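You operate a simulated robot arm through the tools that you are given. There is no shell and no other tool. Be economical: measure what you need, move in short steps, check, and stop when the job is done.

You are at the controls of a simulated robot arm. One attempt, no reset.

TASK
Push the door by the hot plates shut. Open the drawer by the hot plates, take the blue cloth from the inside of the drawer by the hot plates and leave it on the middle shelf of the steel rack and shut the plates again. Shut the flasks door under the still. Shut the boxes drawer under the still. Push the grey door two shut. Open the glass door one, fetch the measuring flask from the middle shelf of the glass cabinet and stand it on the fourth shelf from the bottom of the steel rack and shut the one again. Shut the wide blue drawer. Take the bottle from the window end of the side counter and put it on the corner end of the long bench. Pull the stir bars drawer open. Any order will do. Set down upright: measuring flask, bottle.

It is judged by the outcome, as a careful person would: the job done as asked, and still so three seconds after it is handed in. It fails if anything else is knocked over, pushed out of place, dropped, spilled or broken. Flat cloth is picked up by pressing the open fingertips on it (5 to 10 N) and closing them slowly along it; thin cloth reads only 2 to 8 mm in the jaws.

THE ROBOT
A 6-joint arm with a two-finger parallel gripper on a trunk, on a base that drives. Base frame: it is fixed to the floor where the robot stands at the start and does not move with it; the origin is under the middle of the robot, x ahead of it, y to its left, z up. Lengths are in mm, angles in degrees, forces in N, time in s.
With the tool pointing down near the work surface it reaches from about 300 to 700 mm from the robot's upright axis, wherever it stands. Its first joint turns from -166.0 to 166.0 degrees. Places, roughly: blue cloth (7x10x4 cm) [800, -300, 600]; bottle [-3750, -1500, 1000]; boxes drawer under the still [-900, -1400, 600]; corner end of the long bench [1000, -300, 800]; door by the hot plates [500, -100, 300]; drawer by the hot plates [800, -300, 600]; flasks door under the still [-1100, -1300, 300]; fourth shelf of the steel rack [-3400, -1800, 1300]; glass door one [-2700, -2400, 1300]; grey door two [-2800, -1900, 400]; measuring flask [-2750, -2250, 1250]; middle shelf of the steel rack [-3400, -1800, 900]; stir bars drawer [-2500, 1400, 700]; wide blue drawer [-3500, -1200, 700]. Payload 4.1 kg.
The tool frame sits at the grasp point between the pads (the TCP): z along the fingers, y along the line on which they close. The tips reach 23 mm beyond it. Largest opening 94 mm; finger width 38, thickness 10; the body of the gripper, 54 by 96 mm, starts 39 mm behind the TCP.
Orientation is told as [roll, pitch, yaw] about the base's x, y, z axes, in that order, counted from this pose: with the fingers straight down and closing along the base's y, the tool's x points along the base's -x, its y along +y and its z along -z.

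THE INTERFACE
- The arm moves only by the tool step_arm. Its argument "moves" is a list of rows, each an object of numbers (a shift or turn left out is 0, a gripper value left out holds the last): "x", "y", "z": the shift along the tool's x, y, z in mm; "ax", "ay", "az": the turn, a rotation vector about the tool's x, y, z in rad; "grip": the finger opening in mm, from 0 to 94. In form: [{"x": .., "y": .., "z": .., "ax": .., "ay": .., "az": .., "grip": ..}, ...]. A call has 1 to 8 rows; each row shifts and turns the commanded pose from where the row before left it, along the tool's axes as they then stand. A row lasts 0.2 s, in which the tool goes at most 50 mm and 8.6 degrees; a call with a longer step from one row to the next is refused whole, and so is a gripper value outside its range. Where a pose cannot be reached the arm comes as near as it can. A force on the tool above 40 N (or 10 N above the force at the start of the call, whichever is more), or a blocked arm, ends the call early, and 0.2 s more pass. The fingers move at their own pace (about 45 mm/s each) and stop on an object; they squeeze with about 32 N. The grip force told is the motor's: it shows also when the fingers shut on nothing. Time passes only in rows, and 0.2 s behind the last, so rows that do not move let the fingers close. It gives the time, the measured TCP pose, the force on the tool (base axes), the opening and the grip force at its end, in the units of the frame above (readings bear some noise), with the torque about the TCP (base axes, N m) and any sound that the robot's microphone picked up, and new pictures: "views" is both (left out), scene, wrist or none.
- Cameras (640 x 400 px; columns grow to the right, rows downward): "scene" is now at [4.2, 135.1, 1394.5]; the picture's right is [-0.45, -0.89, 0.00], its down [-0.75, 0.37, -0.55] and it looks along [0.49, -0.25, -0.84] (base axes); focal length 259 px, centre (320, 200). "wrist" rides on the gripper at [86, 16, -74] in the tool frame; the picture's right is [-0.18, 0.98, 0.00], its down [-0.58, -0.11, -0.81] and it looks along [-0.79, -0.15, 0.59] (tool axes); focal length 243 px, centre (320, 200).
- lift_body(by): slides the trunk up (or, below 0, down) by that many mm; the arm and the scene camera ride with it, the base frame stays. It gives what a move gives, with no picture.
- roll_base(legs): drives the robot by 1 to 6 legs, each [ahead, turn to the left] in mm and degrees, along the robot's own axes; the way and the turn of a leg run together, so that a leg with both is an arc; at most 1500 mm and 180 degrees a leg. The arm and the cameras ride along, it lands a little off, and it stops where it bumps. It gives what a move gives, and a new picture of the scene camera.
- pan_tilt(pan, tilt): turns the head with the scene camera to pan (to the left, within 155 degrees either way) and tilt (down, from -29 to 69), counted from straight ahead of the robot. It gives what a move gives, and a new picture of the scene camera.
- pixel_to_xyz(camera, pixels): there is no depth. For up to 12 entries [column, row, z] of the newest picture of that camera ("zoom" is the newest enlarged one), the place [x, y] in the base frame at which the ray of that pixel passes the height z, good to about 2 mm. It takes no simulated time.
- inspect(camera, box): a new picture of the part [left, top, right, bottom] of that camera's present view, enlarged. It takes no simulated time.
- finish_job(): hands the job in; it is judged then, once.

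Go step by step. Measure first, check grasps and placings, and put right what went wrong. The budget is 322 turns and 360 pictures, counting those below and the enlarged ones. Unless the task says otherwise, let go and move clear before handing in, and close with one line.

The tools are called after "Emit:" by a JSON object that holds its "name" and its "arguments". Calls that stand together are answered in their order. step_arm: Moves the arm, as the interface text tells. Its arguments: {"type":"object","properties":{"moves":{"type":"array","items":{"type":"object","properties":{"x":{"type":"number"},"y":{"type":"number"},"z":{"type":"number"},"ax":{"type":"number"},"ay":{"type":"number"},"az":{"type":"number"},"grip":{"type":"number"}}}},"views":{"type":"string","enum":["both","scene","wrist","none"]}},"required":["moves"]} The other tools are called the same way: lift_body (by) slides the trunk up or down; roll_base (legs) drives the base; pan_tilt (pan, tilt) turns the head that bears the scene camera; pixel_to_xyz (camera, pixels) gives the place at which the rays of pixels pass given heights; inspect (camera, box) takes an enlarged picture of a part of a camera's view; finish_job () hands the job in.

At the start:

```text
t: 0.0
eef_pos: [452.4, 117.3, 925.9]
orientation: [0.1, 0.0, 0.0]
force: [0.1, -0.4, -0.1]
torque: [0.0, -0.04, 0.01]
gripper_width: 94.1
gripper_force: 0.1
trunk travel left (down, up): [-375.0, 215.0]
robot x, y, heading: [0.2, -0.6, 0.0]
head pan, tilt: [-26.6, 56.6]
```

scene: 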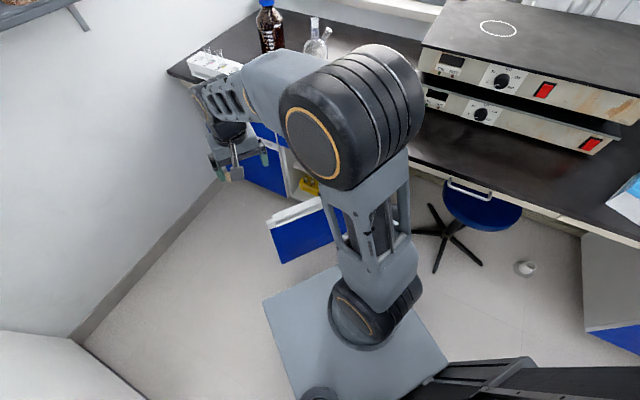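
wrist: 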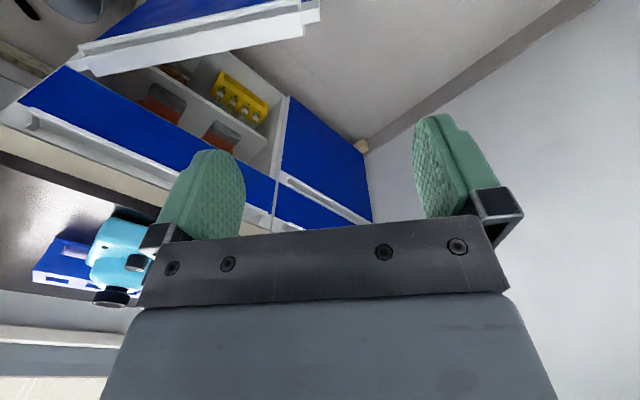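

The pictures show the open blue door by the hot plates (scene pixel ~300,230) below the bench. I'll look around with the head first.

Emit:
{"name": "pan_tilt", "arguments": {"pan": -10, "tilt": 35}}

Emit:
{"name": "pan_tilt", "arguments": {"pan": -70, "tilt": 35}}

Emit:
{"name": "pan_tilt", "arguments": {"pan": -130, "tilt": 30}}

Emit:
{"name": "pan_tilt", "arguments": {"pan": 150, "tilt": 30}}

```text
t: 0.8
eef_pos: [452.0, 116.6, 925.8]
orientation: [0.0, -0.1, 0.0]
force: [0.3, -0.7, -0.8]
torque: [-0.01, 0.02, -0.01]
gripper_width: 94.2
gripper_force: 0.0
trunk travel left (down, up): [-375.0, 215.0]
robot x, y, heading: [0.5, 1.1, -0.1]
head pan, tilt: [-10.0, 35.0]
```

scene: 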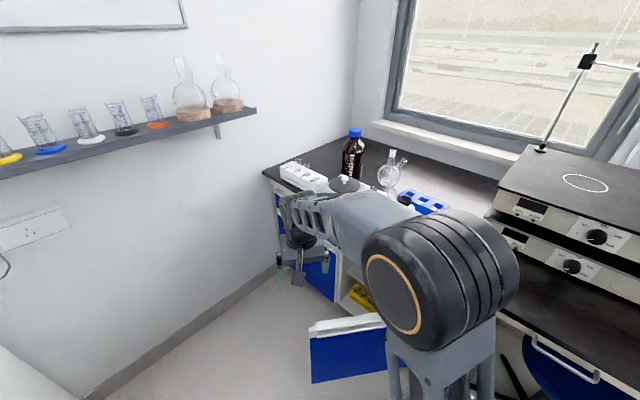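

```text
t: 2.1
eef_pos: [451.8, 118.3, 926.8]
orientation: [0.1, 0.0, 0.1]
force: [0.3, -0.7, 0.3]
torque: [-0.04, 0.0, 0.01]
gripper_width: 93.9
gripper_force: 0.2
trunk travel left (down, up): [-375.0, 215.0]
robot x, y, heading: [3.0, -3.0, 0.0]
head pan, tilt: [-70.0, 35.0]
```

scene: 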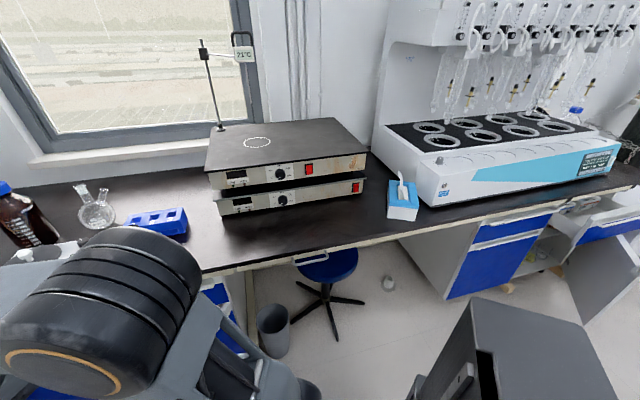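

```text
t: 3.5
eef_pos: [451.5, 116.4, 927.1]
orientation: [0.0, 0.0, -0.1]
force: [0.1, 0.1, 0.0]
torque: [0.0, 0.01, 0.02]
gripper_width: 94.1
gripper_force: 0.1
trunk travel left (down, up): [-375.0, 215.0]
robot x, y, heading: [-0.7, -2.2, 0.3]
head pan, tilt: [-130.0, 30.0]
```

scene: 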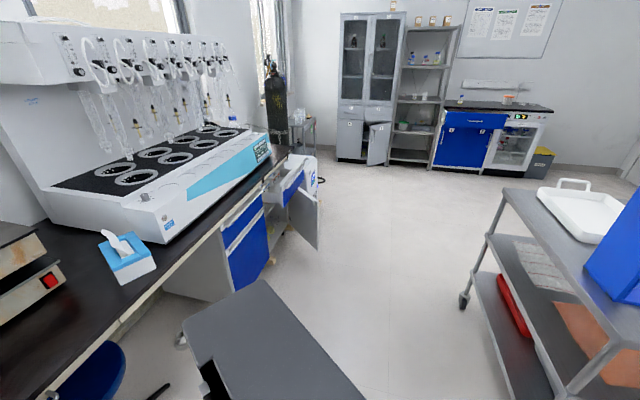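

```text
t: 7.3
eef_pos: [451.5, 118.7, 926.6]
orientation: [0.0, 0.0, -0.1]
force: [-0.3, -0.2, 0.4]
torque: [0.01, 0.01, 0.02]
gripper_width: 93.8
gripper_force: 0.1
trunk travel left (down, up): [-375.0, 215.0]
robot x, y, heading: [-0.7, 2.3, -0.1]
head pan, tilt: [150.0, 30.0]
```

scene: 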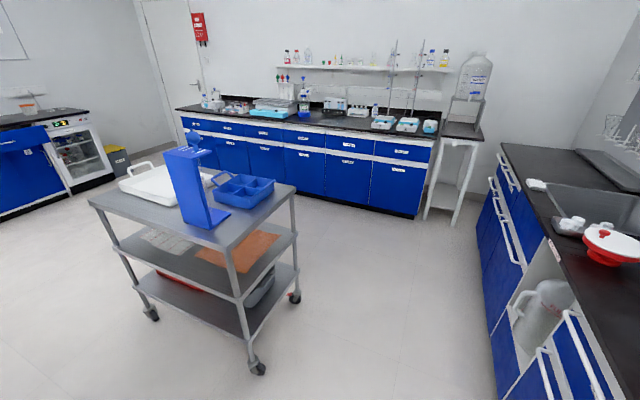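

The room is understood: long bench to the right, rack and glass cabinet at the far end. Now a measured look at the near door/drawer.

Emit:
{"name": "pan_tilt", "arguments": {"pan": -30, "tilt": 50}}

Emit:
{"name": "inspect", "arguments": {"camera": "scene", "box": [160, 0, 480, 300]}}

Emit:
{"name": "inspect", "arguments": {"camera": "wrist", "box": [0, 0, 400, 250]}}

```text
t: 10.0
eef_pos: [451.7, 117.9, 926.9]
orientation: [0.1, 0.1, 0.0]
force: [-1.0, 0.6, 0.0]
torque: [-0.03, -0.03, -0.01]
gripper_width: 93.8
gripper_force: 0.1
trunk travel left (down, up): [-375.0, 215.0]
robot x, y, heading: [-1.6, -1.2, 0.1]
head pan, tilt: [-30.0, 50.0]
```

scene: 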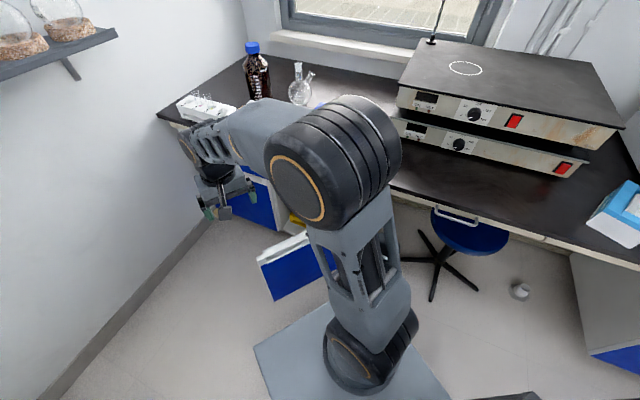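

```text
1.33 times, centred on (320, 150) of scene
```

zoom: 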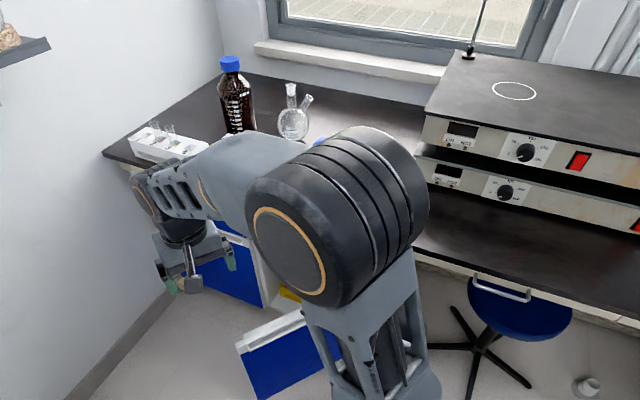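

```text
1.60 times, centred on (200, 125) of wrist
```

zoom: 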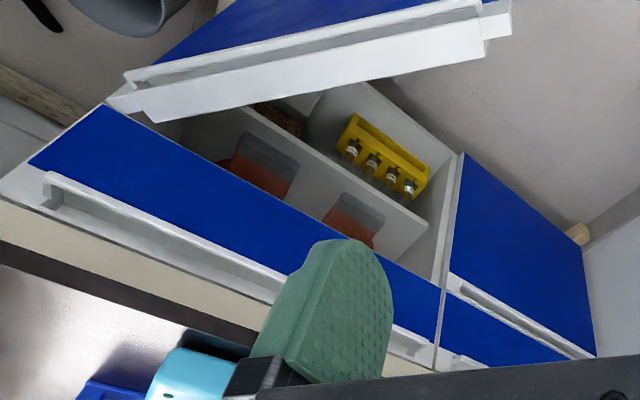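

I measure the bench front edge, door and drawer pixels.

Emit:
{"name": "pixel_to_xyz", "arguments": {"camera": "scene", "pixels": [[158, 115, 800], [560, 243, 800], [400, 186, 800], [258, 258, 500], [307, 233, 500], [275, 300, 100], [257, 75, 800], [300, 105, 800], [190, 120, 800]]}}

Emit:
{"name": "pixel_to_xyz", "arguments": {"camera": "zoom", "pixels": [[50, 180, 650], [435, 362, 650], [470, 360, 650], [105, 105, 550], [445, 295, 550], [150, 120, 550], [510, 35, 550], [125, 75, 550], [30, 160, 550]]}}

```text
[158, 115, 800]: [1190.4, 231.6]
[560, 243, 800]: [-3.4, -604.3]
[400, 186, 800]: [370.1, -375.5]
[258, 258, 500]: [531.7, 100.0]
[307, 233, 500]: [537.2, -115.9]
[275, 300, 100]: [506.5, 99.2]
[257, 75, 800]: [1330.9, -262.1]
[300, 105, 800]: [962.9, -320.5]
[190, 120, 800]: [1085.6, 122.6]
```

```text
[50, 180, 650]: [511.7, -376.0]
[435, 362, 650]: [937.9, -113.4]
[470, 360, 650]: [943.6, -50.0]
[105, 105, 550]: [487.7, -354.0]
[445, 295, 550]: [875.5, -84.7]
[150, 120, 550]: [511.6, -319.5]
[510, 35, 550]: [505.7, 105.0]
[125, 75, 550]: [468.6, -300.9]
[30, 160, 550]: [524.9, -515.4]
```

Bench face runs at about 33° to x; the door is hinged near (488,-340) and stands ~55° open. I rotate the tool to point ahead, camera on whichever side is feasible.

Emit:
{"name": "step_arm", "arguments": {"moves": [{"ay": -0.15, "grip": 0}, {"ay": -0.15}, {"ay": -0.15}, {"ay": -0.15}, {"ay": -0.15}, {"ay": -0.15}, {"ay": -0.15}, {"ay": -0.15}], "views": "none"}}

Emit:
{"name": "step_arm", "arguments": {"moves": [{"ay": -0.15}, {"ay": -0.15}, {"ay": -0.07}], "views": "both"}}

Emit:
{"name": "pixel_to_xyz", "arguments": {"camera": "scene", "pixels": [[45, 395, 0], [205, 222, 0], [255, 345, 0], [450, 390, 0], [333, 280, 300]]}}

```text
t: 11.8
eef_pos: [451.1, 117.6, 926.6]
orientation: [0.0, -68.8, 0.0]
force: [-0.6, -0.5, 0.1]
torque: [-0.02, -0.01, 0.02]
gripper_width: 0.0
gripper_force: 32.0
trunk travel left (down, up): [-375.0, 215.0]
robot x, y, heading: [-1.4, 1.0, 0.1]
head pan, tilt: [-30.0, 50.0]
```

```text
t: 12.6
eef_pos: [460.2, 123.3, 927.2]
orientation: [126.9, -89.9, -126.9]
force: [-0.2, 0.7, 0.1]
torque: [-0.02, 0.0, 0.0]
gripper_width: 0.1
gripper_force: 31.7
out of reach, approached as far as the arm can: row 1, 2
trunk travel left (down, up): [-375.0, 215.0]
robot x, y, heading: [-1.0, 0.8, -0.2]
head pan, tilt: [-30.0, 50.0]
```

scene: 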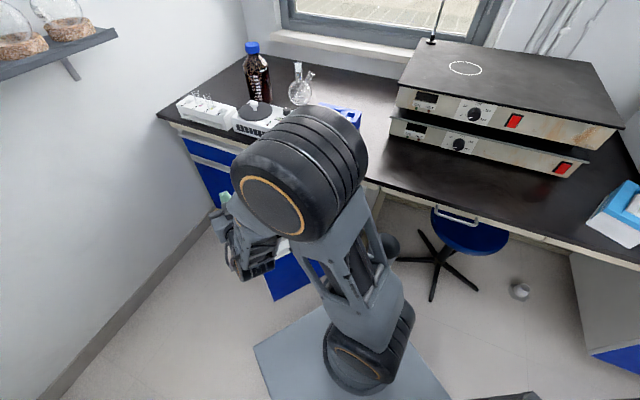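
wrist: 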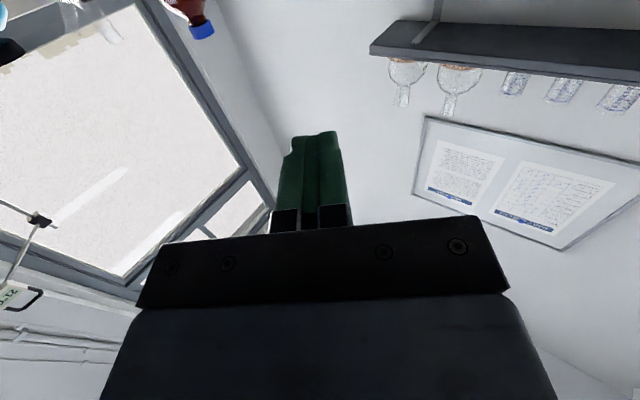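

```text
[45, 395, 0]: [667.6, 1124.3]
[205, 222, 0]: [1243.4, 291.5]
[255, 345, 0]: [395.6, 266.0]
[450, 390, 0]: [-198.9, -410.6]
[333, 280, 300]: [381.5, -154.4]
```

Wall is perpendicular to the bench. I flip the gripper about its own axis so its camera rides on top.

Emit:
{"name": "step_arm", "arguments": {"moves": [{"z": 40, "az": 0.15}, {"az": 0.15}, {"az": 0.15}, {"az": 0.15}, {"az": 0.15}, {"az": 0.15}, {"az": 0.15}, {"az": 0.15}], "views": "none"}}

Emit:
{"name": "step_arm", "arguments": {"moves": [{"az": 0.15}, {"az": 0.15}, {"az": 0.15}, {"az": 0.15}, {"az": 0.15}, {"az": 0.15}, {"az": 0.15}, {"az": 0.15}], "views": "none"}}

Emit:
{"name": "step_arm", "arguments": {"moves": [{"az": 0.15}, {"az": 0.15}, {"az": 0.15}, {"az": 0.15}, {"az": 0.141}], "views": "wrist"}}

```text
t: 14.4
eef_pos: [462.4, 251.6, 1225.4]
orientation: [89.0, -21.8, -89.8]
force: [-0.5, 0.1, 0.2]
torque: [-0.03, 0.0, 0.02]
gripper_width: 0.0
gripper_force: 31.6
out of reach, approached as far as the arm can: row 1, 2, 3, 4, 5, 6, 7, 8
trunk travel left (down, up): [-375.0, 215.0]
robot x, y, heading: [0.5, -0.6, 0.0]
head pan, tilt: [-30.0, 50.0]
```

```text
t: 16.2
eef_pos: [515.8, 235.9, 1478.9]
orientation: [89.5, 47.4, -90.3]
force: [-0.1, 0.0, -0.5]
torque: [-0.03, 0.03, 0.03]
gripper_width: 0.0
gripper_force: 32.4
out of reach, approached as far as the arm can: row 1, 2, 3, 4, 5, 6, 7, 8
trunk travel left (down, up): [-375.0, 215.0]
robot x, y, heading: [-0.4, 3.3, 0.1]
head pan, tilt: [-30.0, 50.0]
```

```text
t: 17.4
eef_pos: [519.6, 174.1, 1502.9]
orientation: [87.8, 66.8, -89.5]
force: [-0.6, 0.3, 0.4]
torque: [0.03, 0.02, -0.02]
gripper_width: 0.0
gripper_force: 32.0
out of reach, approached as far as the arm can: row 2, 3, 4, 5
trunk travel left (down, up): [-375.0, 215.0]
robot x, y, heading: [-0.8, 1.3, -0.1]
head pan, tilt: [-30.0, 50.0]
```

wrist: 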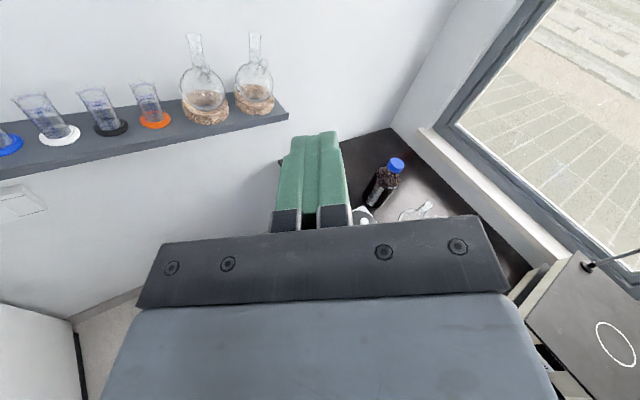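

The arm went up to z≈1503 while re-posing, but it's clear of everything. I nudge it to find where the commanded pose stands.

Emit:
{"name": "step_arm", "arguments": {"moves": [{"x": -40}, {"x": -40}, {"x": -40}, {"x": -40}], "views": "scene"}}

```text
t: 18.4
eef_pos: [579.6, 145.7, 1476.4]
orientation: [87.5, 66.9, -89.7]
force: [-0.2, -0.5, 0.4]
torque: [0.01, 0.04, 0.01]
gripper_width: 0.2
gripper_force: 31.9
out of reach, approached as far as the arm can: row 1, 2, 3, 4
trunk travel left (down, up): [-375.0, 215.0]
robot x, y, heading: [1.0, -0.5, -0.0]
head pan, tilt: [-30.0, 50.0]
```

scene: 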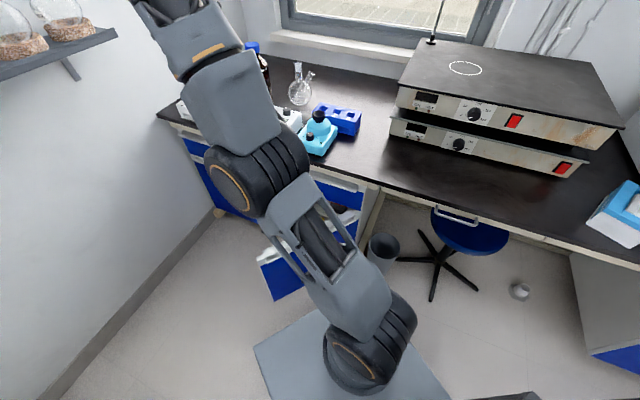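

The arm resembles a UR type; I check where its base sits and then untwist to a 90° twist (fingers closing vertically), which suits the bar handles anyway.

Emit:
{"name": "pixel_to_xyz", "arguments": {"camera": "scene", "pixels": [[355, 375, 300], [355, 375, 500], [355, 375, 700], [295, 340, 400], [440, 370, 400]]}}

Emit:
{"name": "step_arm", "arguments": {"moves": [{"az": -0.15}, {"az": -0.15}, {"az": -0.15}, {"az": -0.15}, {"az": -0.15}, {"az": -0.15}, {"az": -0.15}, {"az": -0.12}], "views": "scene"}}

```text
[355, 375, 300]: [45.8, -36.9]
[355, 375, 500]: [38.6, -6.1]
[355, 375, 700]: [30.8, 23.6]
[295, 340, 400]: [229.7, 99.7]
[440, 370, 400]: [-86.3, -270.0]
```

```text
t: 20.2
eef_pos: [580.7, 146.5, 1477.5]
orientation: [89.1, -0.4, -87.4]
force: [0.5, 0.7, -0.4]
torque: [0.02, -0.01, -0.04]
gripper_width: 0.0
gripper_force: 31.5
trunk travel left (down, up): [-375.0, 215.0]
robot x, y, heading: [-2.1, 1.1, -0.1]
head pan, tilt: [-30.0, 50.0]
```

scene: 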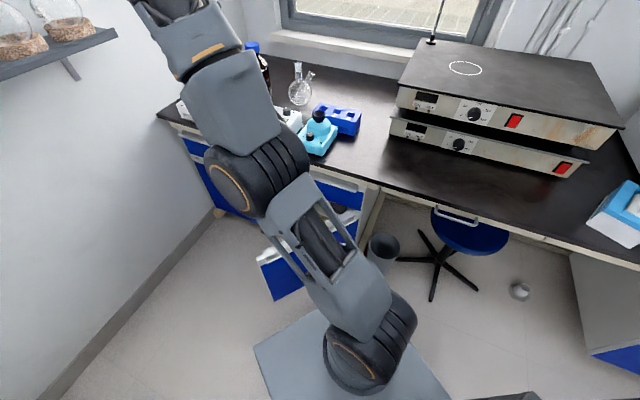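

Now the fingers close vertically with camera on the left. I bring the tool down in steps.

Emit:
{"name": "step_arm", "arguments": {"moves": [{"y": -50}, {"y": -50}, {"y": -50}, {"y": -50}, {"y": -50}, {"y": -50}, {"y": -50}, {"y": -50}], "views": "scene"}}

```text
t: 22.0
eef_pos: [760.1, 221.8, 1264.2]
orientation: [89.1, -0.3, -87.5]
force: [-0.3, -0.1, 0.2]
torque: [-0.01, 0.04, 0.02]
gripper_width: 0.0
gripper_force: 31.9
out of reach, approached as far as the arm can: row 1, 2, 3, 4, 5, 6, 7, 8
trunk travel left (down, up): [-375.0, 215.0]
robot x, y, heading: [0.4, -0.2, 0.2]
head pan, tilt: [-30.0, 50.0]
```

scene: 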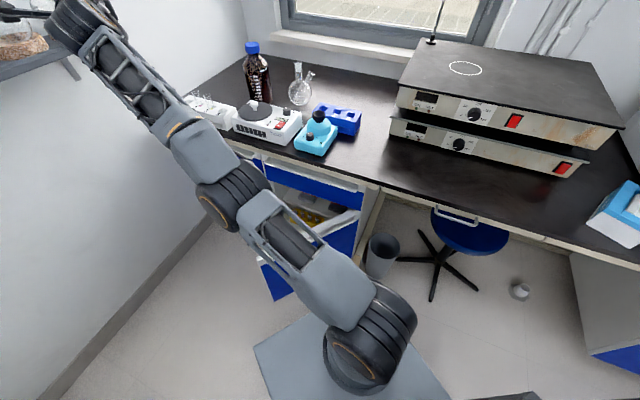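

The arm is stretched straight; I pull the tool back and away from the left wall shelf to rebend the elbow.

Emit:
{"name": "step_arm", "arguments": {"moves": [{"z": -50, "x": -10}, {"z": -50, "x": -20}, {"z": -50, "x": -20}, {"z": -50, "x": -20}], "views": "scene"}}

```text
refused: row 1 steps farther than a row can; nothing moved
```

Emit:
{"name": "step_arm", "arguments": {"moves": [{"z": -45, "x": -10}, {"z": -45, "x": -20}, {"z": -45, "x": -20}, {"z": -45, "x": -20}], "views": "scene"}}

```text
t: 23.0
eef_pos: [700.9, 188.0, 1361.5]
orientation: [89.0, -0.2, -87.4]
force: [0.0, 0.3, -0.5]
torque: [-0.02, -0.03, -0.02]
gripper_width: 0.0
gripper_force: 31.8
out of reach, approached as far as the arm can: row 1, 2, 3, 4
trunk travel left (down, up): [-375.0, 215.0]
robot x, y, heading: [0.6, -0.3, 0.1]
head pan, tilt: [-30.0, 50.0]
```

scene: 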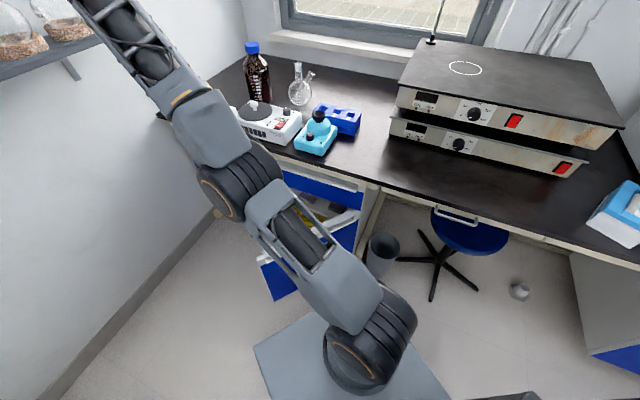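

The elbow is stuck straight. I tip the tool downward (about its x, which is base +y) to let the elbow bend again.

Emit:
{"name": "step_arm", "arguments": {"moves": [{"ax": 0.15}, {"ax": 0.15}, {"ax": 0.15}, {"ax": 0.15}, {"ax": 0.15}, {"ax": 0.15}, {"ax": 0.15}, {"ax": 0.15}], "views": "none"}}

Emit:
{"name": "step_arm", "arguments": {"moves": [{"z": 40}, {"z": 40}, {"z": 40}, {"z": 40}], "views": "scene"}}

```text
t: 24.8
eef_pos: [572.4, 157.7, 1225.2]
orientation: [20.1, -0.3, -87.2]
force: [0.0, 0.0, 0.1]
torque: [-0.01, 0.06, 0.0]
gripper_width: 0.0
gripper_force: 31.6
out of reach, approached as far as the arm can: row 1, 2, 3, 4, 5, 6, 7, 8
trunk travel left (down, up): [-375.0, 215.0]
robot x, y, heading: [-3.3, 3.6, 0.1]
head pan, tilt: [-30.0, 50.0]
```

```text
t: 25.8
eef_pos: [627.3, 158.2, 1075.3]
orientation: [20.5, -0.2, -87.4]
force: [-0.3, -0.3, -0.2]
torque: [0.03, 0.02, -0.02]
gripper_width: 0.1
gripper_force: 32.1
trunk travel left (down, up): [-375.0, 215.0]
robot x, y, heading: [1.7, 3.1, 0.2]
head pan, tilt: [-30.0, 50.0]
```

scene: 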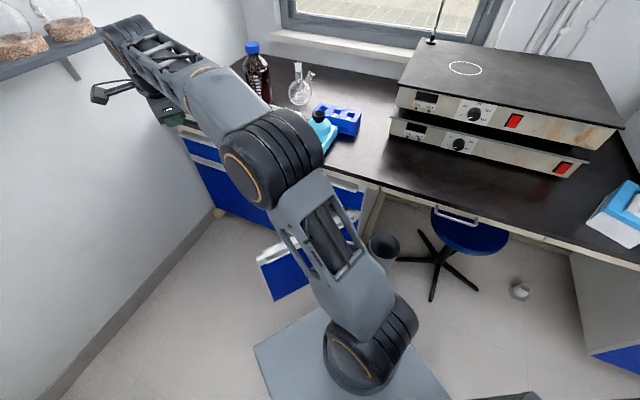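

Unlocked again. I lower it ahead of the robot over free floor, then pitch forward gradually at a less folded position.

Emit:
{"name": "step_arm", "arguments": {"moves": [{"z": 42, "y": -10, "x": -10}, {"z": 42, "y": -10, "x": -10}, {"z": 42, "y": -10, "x": -10}, {"z": 42, "y": -10, "x": -10}, {"ax": -0.15}, {"ax": -0.15}, {"ax": -0.15}, {"ax": -0.15}], "views": "none"}}

Emit:
{"name": "step_arm", "arguments": {"moves": [{"ax": -0.15}, {"ax": -0.15}, {"ax": -0.15}, {"ax": -0.15}], "views": "scene"}}

```text
t: 27.6
eef_pos: [652.9, 127.4, 909.7]
orientation: [49.5, 1.3, -85.2]
force: [-1.2, 0.3, -0.2]
torque: [0.02, 0.02, -0.01]
gripper_width: 0.2
gripper_force: 32.4
out of reach, approached as far as the arm can: row 8
trunk travel left (down, up): [-375.0, 215.0]
robot x, y, heading: [2.7, 0.3, -0.2]
head pan, tilt: [-30.0, 50.0]
```

```text
t: 28.6
eef_pos: [661.6, 143.9, 922.5]
orientation: [70.2, 4.3, -80.4]
force: [0.3, 0.0, -0.3]
torque: [0.05, -0.02, 0.0]
gripper_width: 0.0
gripper_force: 32.4
out of reach, approached as far as the arm can: row 1, 2, 3
trunk travel left (down, up): [-375.0, 215.0]
robot x, y, heading: [0.8, 0.2, -0.0]
head pan, tilt: [-30.0, 50.0]
```

scene: 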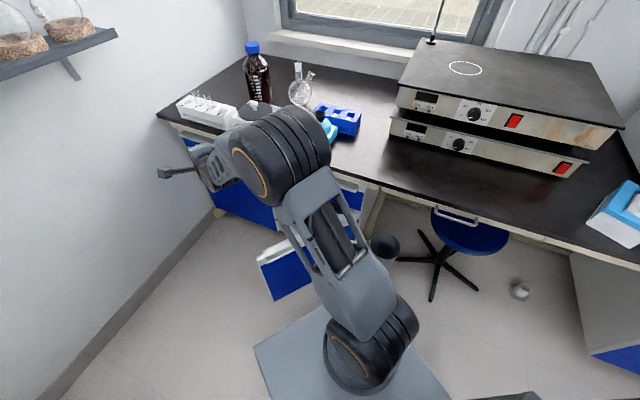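

A wrist limit allows the level tool only when the forearm is steep (low and close in). I bring the TCP lower and nearer.

Emit:
{"name": "step_arm", "arguments": {"moves": [{"y": -43, "z": -11}, {"y": -43, "z": -11}, {"y": -43, "z": -11}, {"y": -43, "z": -11}, {"y": -43, "z": -11}, {"y": -43, "z": -11}], "views": "none"}}

Emit:
{"name": "step_arm", "arguments": {"moves": [{"ax": -0.12}, {"ax": -0.12}, {"ax": -0.1}], "views": "scene"}}

```text
t: 30.0
eef_pos: [513.3, 137.5, 702.9]
orientation: [70.2, 4.4, -80.4]
force: [-0.4, 0.5, 1.0]
torque: [0.02, 0.02, 0.03]
gripper_width: 0.0
gripper_force: 31.7
trunk travel left (down, up): [-375.0, 215.0]
robot x, y, heading: [0.6, -2.1, 0.3]
head pan, tilt: [-30.0, 50.0]
```

```text
t: 30.8
eef_pos: [512.4, 135.1, 702.7]
orientation: [89.8, 4.3, -80.4]
force: [-0.2, 0.0, -0.6]
torque: [0.02, 0.02, -0.04]
gripper_width: 0.0
gripper_force: 32.3
trunk travel left (down, up): [-375.0, 215.0]
robot x, y, heading: [-4.4, -1.3, 0.3]
head pan, tilt: [-30.0, 50.0]
```

scene: 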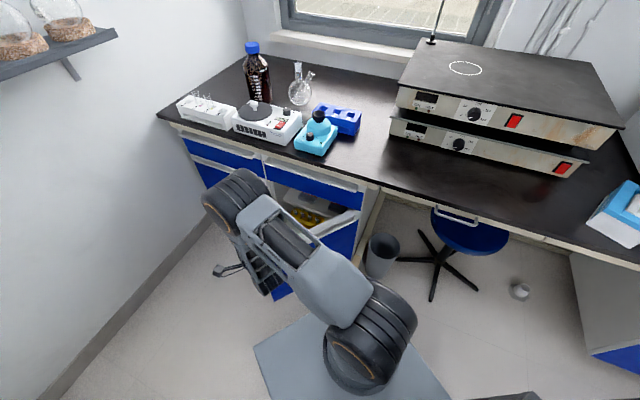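

The level tool works there. I straighten it, retreat from the door plane and shift to y≈45, then lower the trunk to push the door.

Emit:
{"name": "step_arm", "arguments": {"moves": [{"z": -40, "x": -10, "ay": -0.14}, {"z": -45, "x": -20, "az": -0.07}, {"x": -45}], "views": "none"}}

Emit:
{"name": "lift_body", "arguments": {"by": -300}}

Emit:
{"name": "inspect", "arguments": {"camera": "scene", "box": [150, 100, 450, 300]}}

Emit:
{"name": "inspect", "arguments": {"camera": "wrist", "box": [0, 0, 640, 400]}}

```text
t: 31.6
eef_pos: [431.6, 53.3, 701.4]
orientation: [89.0, 0.4, -88.4]
force: [0.2, 0.6, 0.7]
torque: [0.01, -0.02, -0.03]
gripper_width: 0.0
gripper_force: 32.2
trunk travel left (down, up): [-375.0, 215.0]
robot x, y, heading: [-0.1, 3.7, 0.0]
head pan, tilt: [-30.0, 50.0]
```

```text
t: 34.6
eef_pos: [431.9, 53.9, 401.6]
orientation: [88.9, 0.3, -88.4]
force: [-0.3, -0.4, -0.2]
torque: [-0.01, 0.03, 0.02]
gripper_width: 0.0
gripper_force: 32.4
trunk travel left (down, up): [-75.0, 515.0]
robot x, y, heading: [0.4, 0.7, 0.1]
head pan, tilt: [-30.0, 50.0]
```

```text
2.00 times, centred on (300, 200) of scene
```

zoom: 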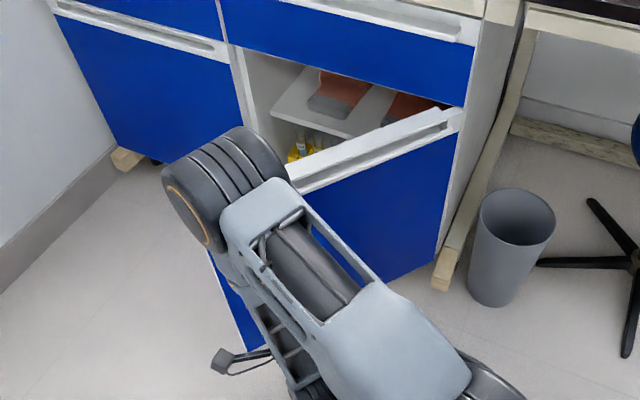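

```text
1.00 times, centred on (320, 200) of wrist (not enlarged: the box is as wide or as high as the picture)
```

zoom: 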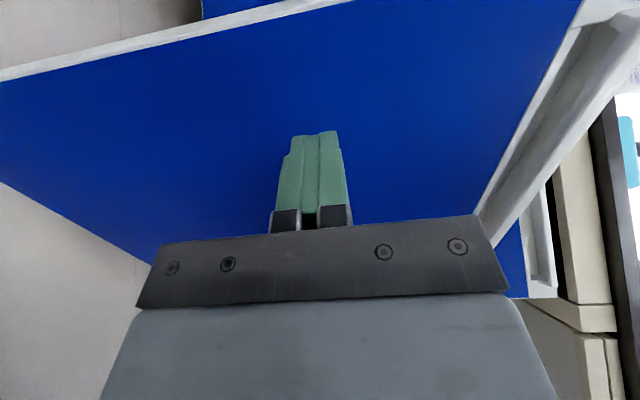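

The fingertips face the blue door panel. I push along the door's arc.

Emit:
{"name": "step_arm", "arguments": {"moves": [{"z": 40}, {"z": 40, "x": -2}, {"z": 40, "x": -6}, {"z": 35, "x": -12}, {"z": 35, "x": -14}, {"z": 30, "x": -16}], "views": "scene"}}

```text
t: 36.0
eef_pos: [652.0, 10.6, 397.5]
orientation: [89.0, 0.4, -88.4]
force: [0.2, 0.9, 0.3]
torque: [0.02, -0.05, -0.04]
gripper_width: 0.0
gripper_force: 31.5
trunk travel left (down, up): [-75.0, 515.0]
robot x, y, heading: [0.5, -1.8, -0.1]
head pan, tilt: [-30.0, 50.0]
```

scene: 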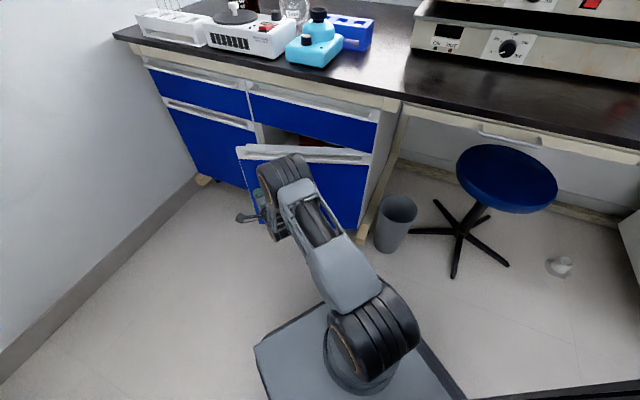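

The door is moving shut (free edge now at ~240,155). I continue along the arc.

Emit:
{"name": "step_arm", "arguments": {"moves": [{"z": 33, "x": -18}, {"z": 33, "x": -20}, {"z": 30, "x": -22}, {"z": 30, "x": -24}, {"z": 25, "x": -22}], "views": "scene"}}

```text
t: 37.2
eef_pos: [793.6, -75.7, 387.1]
orientation: [88.5, 0.2, -87.3]
force: [-7.9, 4.7, 0.8]
torque: [-0.06, 0.0, -0.03]
gripper_width: 0.4
gripper_force: 32.0
trunk travel left (down, up): [-75.0, 515.0]
robot x, y, heading: [-3.4, -1.8, 0.4]
head pan, tilt: [-30.0, 50.0]
stopped in row 5: the force on the tool passed its limit at 230 N (the readings are from after the stop); the commanded pose is now the measured one
```

scene: 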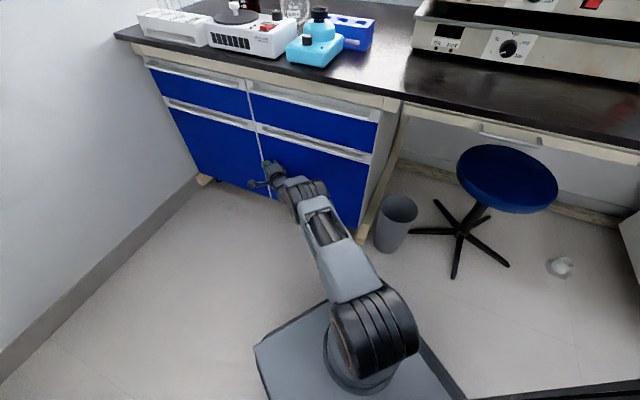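

Door appears shut. I back off and raise the trunk, then inspect the drawer.

Emit:
{"name": "step_arm", "arguments": {"moves": [{"z": -45}, {"z": -45}, {"z": -45}, {"z": -45}, {"z": -45}, {"z": -45}], "views": "none"}}

Emit:
{"name": "inspect", "arguments": {"camera": "scene", "box": [120, 40, 420, 227]}}

Emit:
{"name": "pixel_to_xyz", "arguments": {"camera": "scene", "pixels": [[114, 38, 780], [402, 100, 780], [254, 92, 700], [380, 119, 700], [248, 88, 700], [380, 119, 750], [370, 162, 550], [262, 130, 550], [640, 152, 780]]}}

```text
t: 38.6
eef_pos: [523.2, -86.5, 394.4]
orientation: [88.5, 0.1, -87.5]
force: [-0.6, 1.4, -0.1]
torque: [-0.04, -0.02, -0.01]
gripper_width: 0.1
gripper_force: 32.1
trunk travel left (down, up): [-75.0, 515.0]
robot x, y, heading: [-2.2, -0.3, 0.4]
head pan, tilt: [-30.0, 50.0]
```

```text
2.13 times, centred on (270, 134) of scene
```

zoom: 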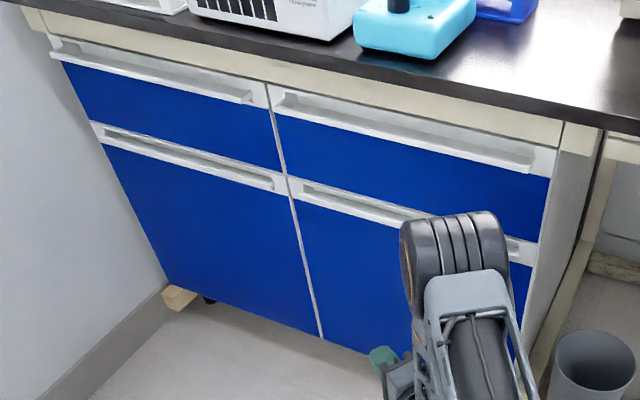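

```text
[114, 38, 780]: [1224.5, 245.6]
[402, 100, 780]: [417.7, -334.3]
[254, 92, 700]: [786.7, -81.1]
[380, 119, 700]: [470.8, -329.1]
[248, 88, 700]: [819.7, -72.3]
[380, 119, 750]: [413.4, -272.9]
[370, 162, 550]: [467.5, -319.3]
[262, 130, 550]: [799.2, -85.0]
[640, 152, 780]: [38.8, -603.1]
```

The door is flush. The drawer has a white lip handle (zoom 275,95–545,165). I retract the arm, raise the trunk and drive in front of the drawer.

Emit:
{"name": "step_arm", "arguments": {"moves": [{"z": -40, "x": 20}, {"z": -40, "x": 20}, {"x": 40}], "views": "none"}}

Emit:
{"name": "lift_body", "arguments": {"by": 290}}

Emit:
{"name": "roll_base", "arguments": {"legs": [[0, 35.5], [370, 0], [0, -90]]}}

```text
t: 39.4
eef_pos: [439.3, -10.7, 396.5]
orientation: [88.6, 0.1, -87.6]
force: [-0.3, -0.3, 0.0]
torque: [-0.02, -0.01, 0.01]
gripper_width: 0.0
gripper_force: 31.8
trunk travel left (down, up): [-75.0, 515.0]
robot x, y, heading: [-1.2, -0.7, 0.3]
head pan, tilt: [-30.0, 50.0]
```

```text
t: 42.3
eef_pos: [440.3, -10.1, 685.3]
orientation: [88.4, 0.0, -87.5]
force: [-0.8, -0.1, 0.4]
torque: [-0.03, 0.01, 0.05]
gripper_width: 0.0
gripper_force: 31.8
trunk travel left (down, up): [-365.0, 225.0]
robot x, y, heading: [1.0, -2.5, 0.1]
head pan, tilt: [-30.0, 50.0]
```

```text
t: 50.2
eef_pos: [552.3, -145.2, 685.6]
orientation: [88.4, 0.1, -141.4]
force: [-0.3, 0.1, 0.2]
torque: [0.0, 0.03, 0.01]
gripper_width: 0.0
gripper_force: 32.4
trunk travel left (down, up): [-365.0, 225.0]
robot x, y, heading: [297.5, 215.8, -53.4]
head pan, tilt: [-30.0, 50.0]
```

scene: 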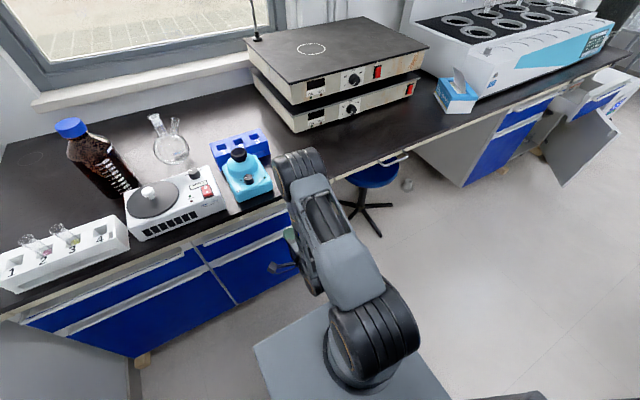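

TCP is before the drawer, n≈439. I look with head straight ahead and the wrist camera.

Emit:
{"name": "pan_tilt", "arguments": {"pan": 0, "tilt": 55}}

Emit:
{"name": "inspect", "arguments": {"camera": "wrist", "box": [0, 0, 640, 400]}}

```text
t: 51.1
eef_pos: [552.6, -144.0, 685.6]
orientation: [88.4, 0.1, -141.3]
force: [-0.4, -0.5, -0.5]
torque: [-0.03, 0.01, 0.0]
gripper_width: 0.1
gripper_force: 32.2
trunk travel left (down, up): [-365.0, 225.0]
robot x, y, heading: [301.6, 220.7, -53.4]
head pan, tilt: [0.0, 55.0]
```

scene: 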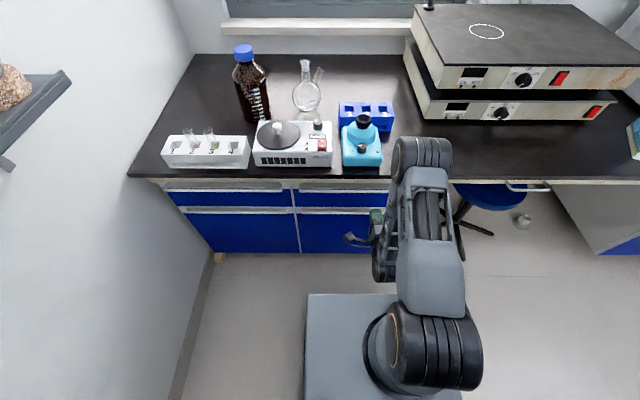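

```text
1.00 times, centred on (320, 200) of wrist (not enlarged: the box is as wide or as high as the picture)
```

zoom: 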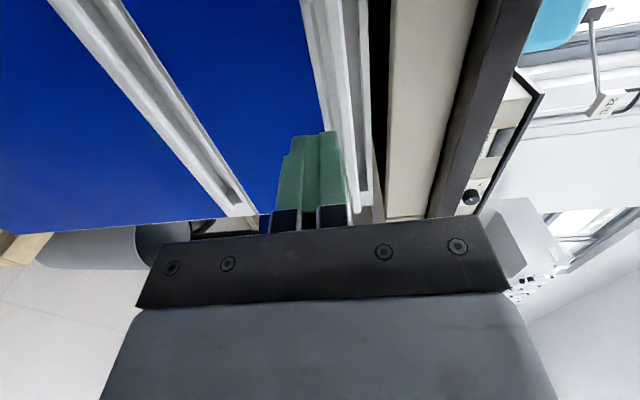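

Emit:
{"name": "inspect", "arguments": {"camera": "wrist", "box": [240, 0, 480, 150]}}

Emit:
{"name": "inspect", "arguments": {"camera": "scene", "box": [250, 160, 410, 260]}}

```text
2.67 times, centred on (360, 75) of wrist
```

zoom: 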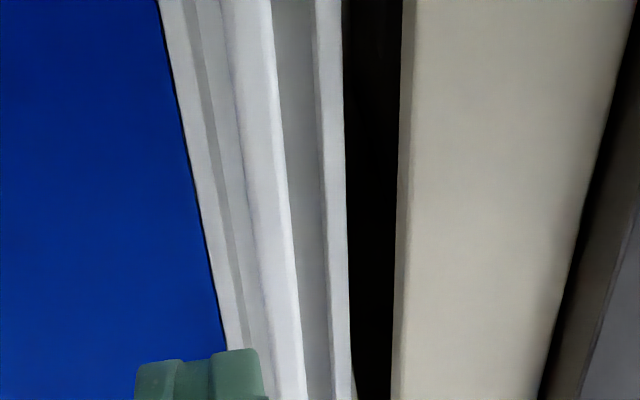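

```text
4.00 times, centred on (330, 210) of scene
```

zoom: 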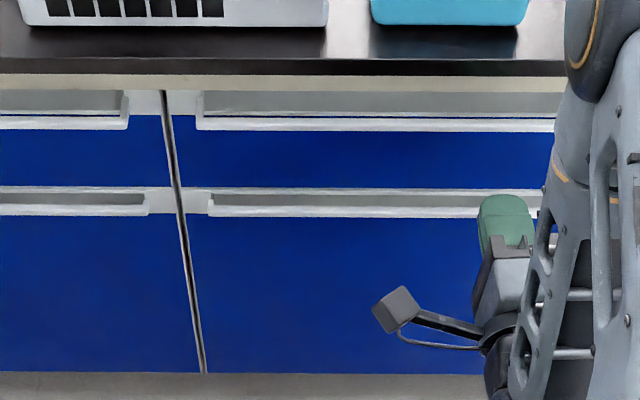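

Emit:
{"name": "pixel_to_xyz", "arguments": {"camera": "wrist", "pixels": [[345, 75, 660], [345, 75, 700], [345, 75, 740], [317, 86, 660], [317, 86, 700], [370, 75, 700], [370, 75, 740], [390, 75, 740]]}}

Emit:
{"name": "pixel_to_xyz", "arguments": {"camera": "scene", "pixels": [[337.5, 191, 680], [337.5, 191, 720], [337.5, 193, 680], [337.5, 184, 720], [337.5, 180, 740], [337.5, 176, 780], [298, 192, 700]]}}

```text
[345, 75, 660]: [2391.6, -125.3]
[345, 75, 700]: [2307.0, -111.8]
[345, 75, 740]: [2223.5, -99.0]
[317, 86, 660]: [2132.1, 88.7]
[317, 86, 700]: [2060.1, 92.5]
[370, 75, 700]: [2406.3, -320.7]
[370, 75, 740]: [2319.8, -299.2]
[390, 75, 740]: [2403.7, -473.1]
```

```text
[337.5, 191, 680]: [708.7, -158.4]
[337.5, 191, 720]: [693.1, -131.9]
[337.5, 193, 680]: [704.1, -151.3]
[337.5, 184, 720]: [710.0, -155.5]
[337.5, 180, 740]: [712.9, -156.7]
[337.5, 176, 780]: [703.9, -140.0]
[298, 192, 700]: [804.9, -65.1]
```

From the geometry the lip spans z≈693–704 with a recess above, and the gripper stands ~85 mm before it. I open to 26 mm, raise by 13 and align square.

Emit:
{"name": "step_arm", "arguments": {"moves": [{"y": 13, "ay": -0.05, "ax": -0.02, "grip": 26}, {"z": 35}, {}], "views": "both"}}

Emit:
{"name": "inspect", "arguments": {"camera": "wrist", "box": [240, 50, 480, 200]}}

```text
t: 51.9
eef_pos: [572.9, -173.0, 699.7]
orientation: [89.8, 0.1, -144.1]
force: [-1.3, -0.2, 0.4]
torque: [0.0, -0.06, 0.0]
gripper_width: 26.0
gripper_force: 0.0
trunk travel left (down, up): [-365.0, 225.0]
robot x, y, heading: [300.2, 215.2, -53.7]
head pan, tilt: [0.0, 55.0]
```

scene: 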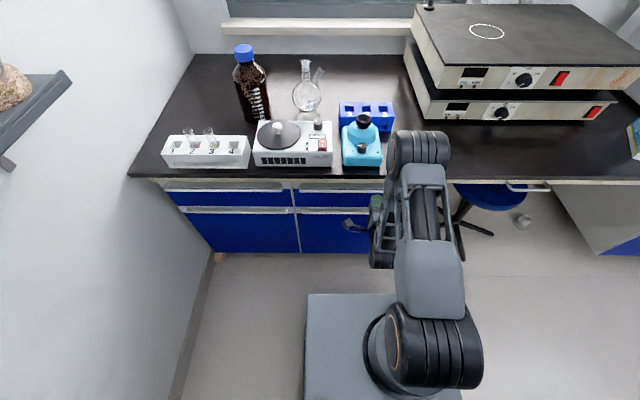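
wrist: 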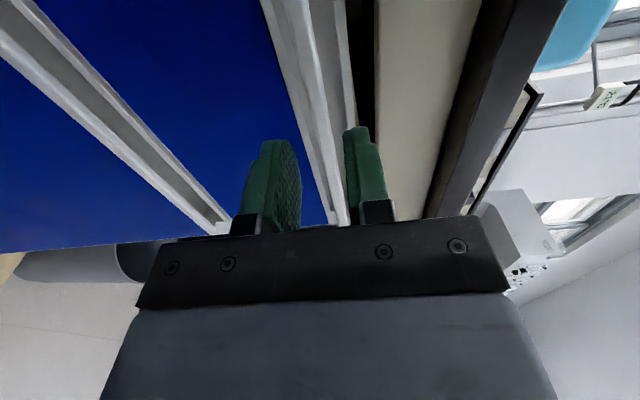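

```text
2.67 times, centred on (360, 125) of wrist
```

zoom: 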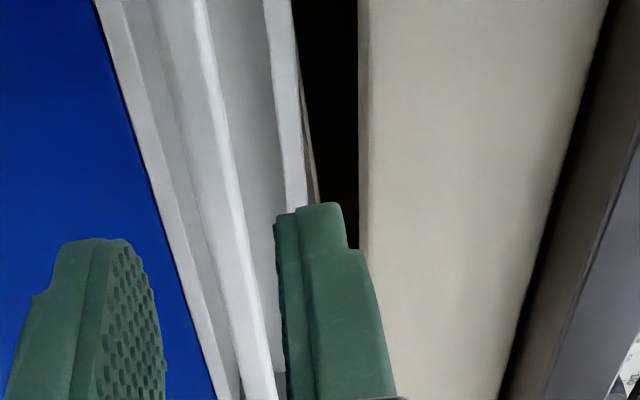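

The lip lies between the fingers. Advance 40 mm and close.

Emit:
{"name": "step_arm", "arguments": {"moves": [{"z": 15}, {"z": 15}, {"z": 12}, {}], "views": "wrist"}}

```text
t: 52.9
eef_pos: [597.0, -208.4, 699.0]
orientation: [89.7, 0.2, -144.0]
force: [0.4, -0.2, 0.2]
torque: [-0.02, 0.01, -0.01]
gripper_width: 25.9
gripper_force: 0.1
trunk travel left (down, up): [-365.0, 225.0]
robot x, y, heading: [303.3, 218.3, -53.8]
head pan, tilt: [0.0, 55.0]
```

wrist: 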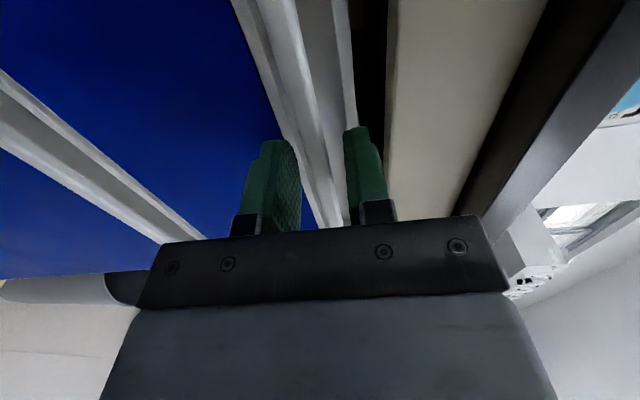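

Emit:
{"name": "step_arm", "arguments": {"moves": [{"z": 8}, {"grip": 0}, {}, {}, {}], "views": "wrist"}}

```text
t: 54.1
eef_pos: [601.4, -213.1, 698.8]
orientation: [89.7, -0.1, -144.0]
force: [-1.0, 1.1, 0.1]
torque: [-0.6, 0.79, 0.16]
gripper_width: 9.9
gripper_force: 45.0
trunk travel left (down, up): [-365.0, 225.0]
robot x, y, heading: [300.1, 216.4, -53.8]
head pan, tilt: [0.0, 55.0]
```

wrist: 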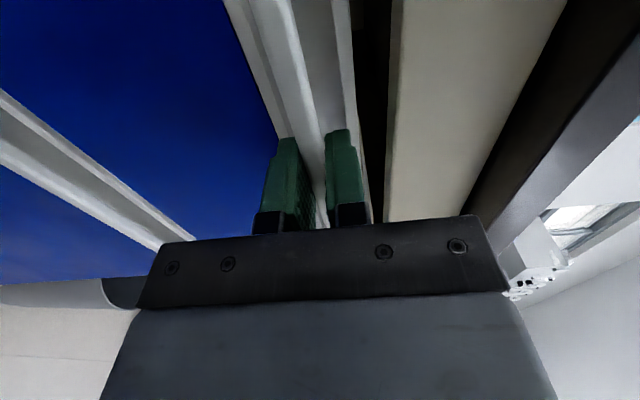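

Lip gripped at 9.9 mm. I pull back slowly with the arm.

Emit:
{"name": "step_arm", "arguments": {"moves": [{"z": -15}, {"z": -20}, {"z": -20}, {"z": -20}, {"z": -20}], "views": "scene"}}

```text
t: 55.3
eef_pos: [545.9, -137.1, 699.2]
orientation: [89.5, 0.2, -144.2]
force: [-5.5, -3.2, -1.8]
torque: [-0.65, 1.04, 0.87]
gripper_width: 9.8
gripper_force: 45.2
trunk travel left (down, up): [-365.0, 225.0]
robot x, y, heading: [298.4, 216.2, -53.6]
head pan, tilt: [0.0, 55.0]
```

scene: 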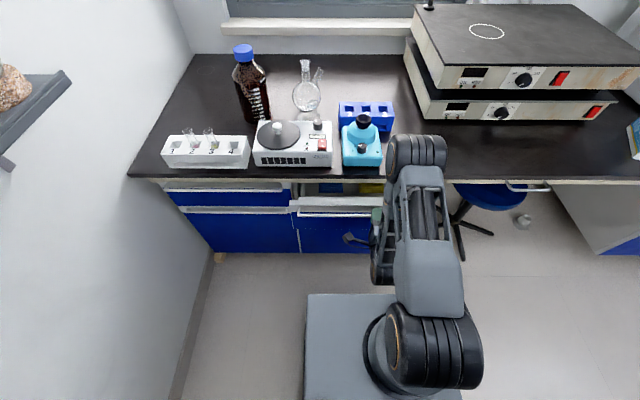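

The drawer comes out (~95 mm). Now drive the base back 180 mm while holding.

Emit:
{"name": "roll_base", "arguments": {"legs": [[-180, 0]]}}

```text
t: 56.8
eef_pos: [441.2, 7.2, 698.9]
orientation: [89.7, 0.1, -144.0]
force: [3.3, 2.8, -6.2]
torque: [-0.75, 0.89, -0.22]
gripper_width: 9.9
gripper_force: 44.6
trunk travel left (down, up): [-365.0, 225.0]
robot x, y, heading: [194.6, 362.5, -53.7]
head pan, tilt: [0.0, 55.0]
```

scene: 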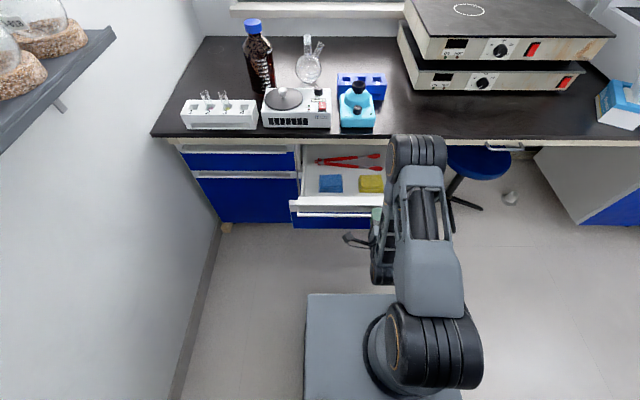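

Drawer is open with a blue folded cloth at (330,183). Release, and measure.

Emit:
{"name": "step_arm", "arguments": {"moves": [{"grip": 30}, {}, {"z": -40}, {"z": -40}], "views": "none"}}

Emit:
{"name": "inspect", "arguments": {"camera": "scene", "box": [280, 130, 400, 230]}}

Emit:
{"name": "pixel_to_xyz", "arguments": {"camera": "scene", "pixels": [[330, 183, 640], [319, 175, 640], [342, 175, 640], [343, 192, 640], [319, 192, 640], [291, 201, 700], [300, 195, 700], [385, 200, 700], [370, 184, 640], [305, 138, 780]]}}

```text
t: 57.8
eef_pos: [430.2, 12.5, 712.6]
orientation: [89.0, 0.2, -143.8]
force: [4.7, 4.6, -16.8]
torque: [0.02, 0.26, 0.19]
gripper_width: 37.4
gripper_force: 8.3
out of reach, approached as far as the arm can: row 3, 4
trunk travel left (down, up): [-365.0, 225.0]
robot x, y, heading: [191.7, 360.7, -53.5]
head pan, tilt: [0.0, 55.0]
```

```text
4.00 times, centred on (340, 180) of scene
```

zoom: 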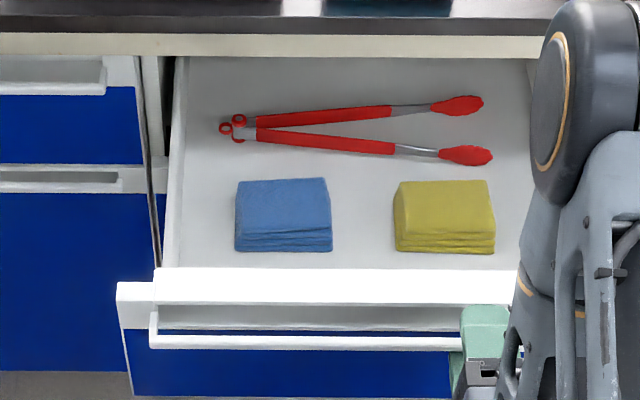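

```text
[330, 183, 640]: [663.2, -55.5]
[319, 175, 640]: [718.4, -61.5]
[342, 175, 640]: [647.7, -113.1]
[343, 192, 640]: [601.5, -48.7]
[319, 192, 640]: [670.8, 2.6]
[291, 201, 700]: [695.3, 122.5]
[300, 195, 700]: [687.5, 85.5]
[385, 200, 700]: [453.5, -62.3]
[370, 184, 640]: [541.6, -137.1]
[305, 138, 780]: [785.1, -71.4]
```

Inner reach pushed the fingers up against the lip (-17 N). I lower the trunk 12 mm to centre and back the base off.

Emit:
{"name": "lift_body", "arguments": {"by": -12}}

Emit:
{"name": "roll_base", "arguments": {"legs": [[-100, 0]]}}

```text
t: 58.4
eef_pos: [428.4, 12.7, 703.1]
orientation: [89.5, 0.1, -144.0]
force: [0.2, 0.5, -0.1]
torque: [0.02, 0.02, 0.01]
gripper_width: 30.2
gripper_force: 0.1
trunk travel left (down, up): [-353.0, 237.0]
robot x, y, heading: [195.8, 360.7, -53.7]
head pan, tilt: [0.0, 55.0]
```

```text
t: 59.6
eef_pos: [372.1, 65.3, 702.9]
orientation: [89.5, 0.1, -145.3]
force: [0.1, 0.3, -0.6]
torque: [-0.03, -0.03, 0.03]
gripper_width: 29.7
gripper_force: 0.1
trunk travel left (down, up): [-353.0, 237.0]
robot x, y, heading: [143.0, 416.8, -55.0]
head pan, tilt: [0.0, 55.0]
stopped in leg 1: the robot was blocked; the commanded pose is now the measured one
```

scene: 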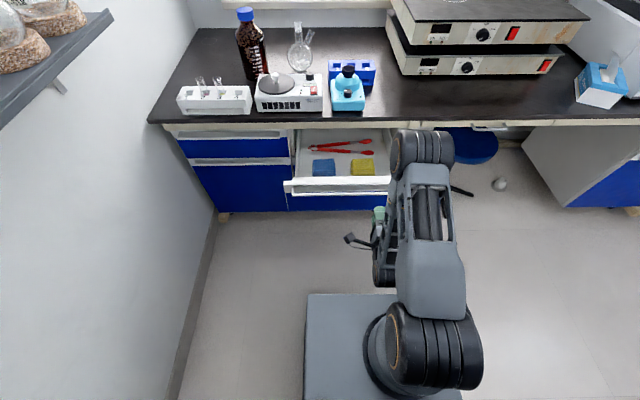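

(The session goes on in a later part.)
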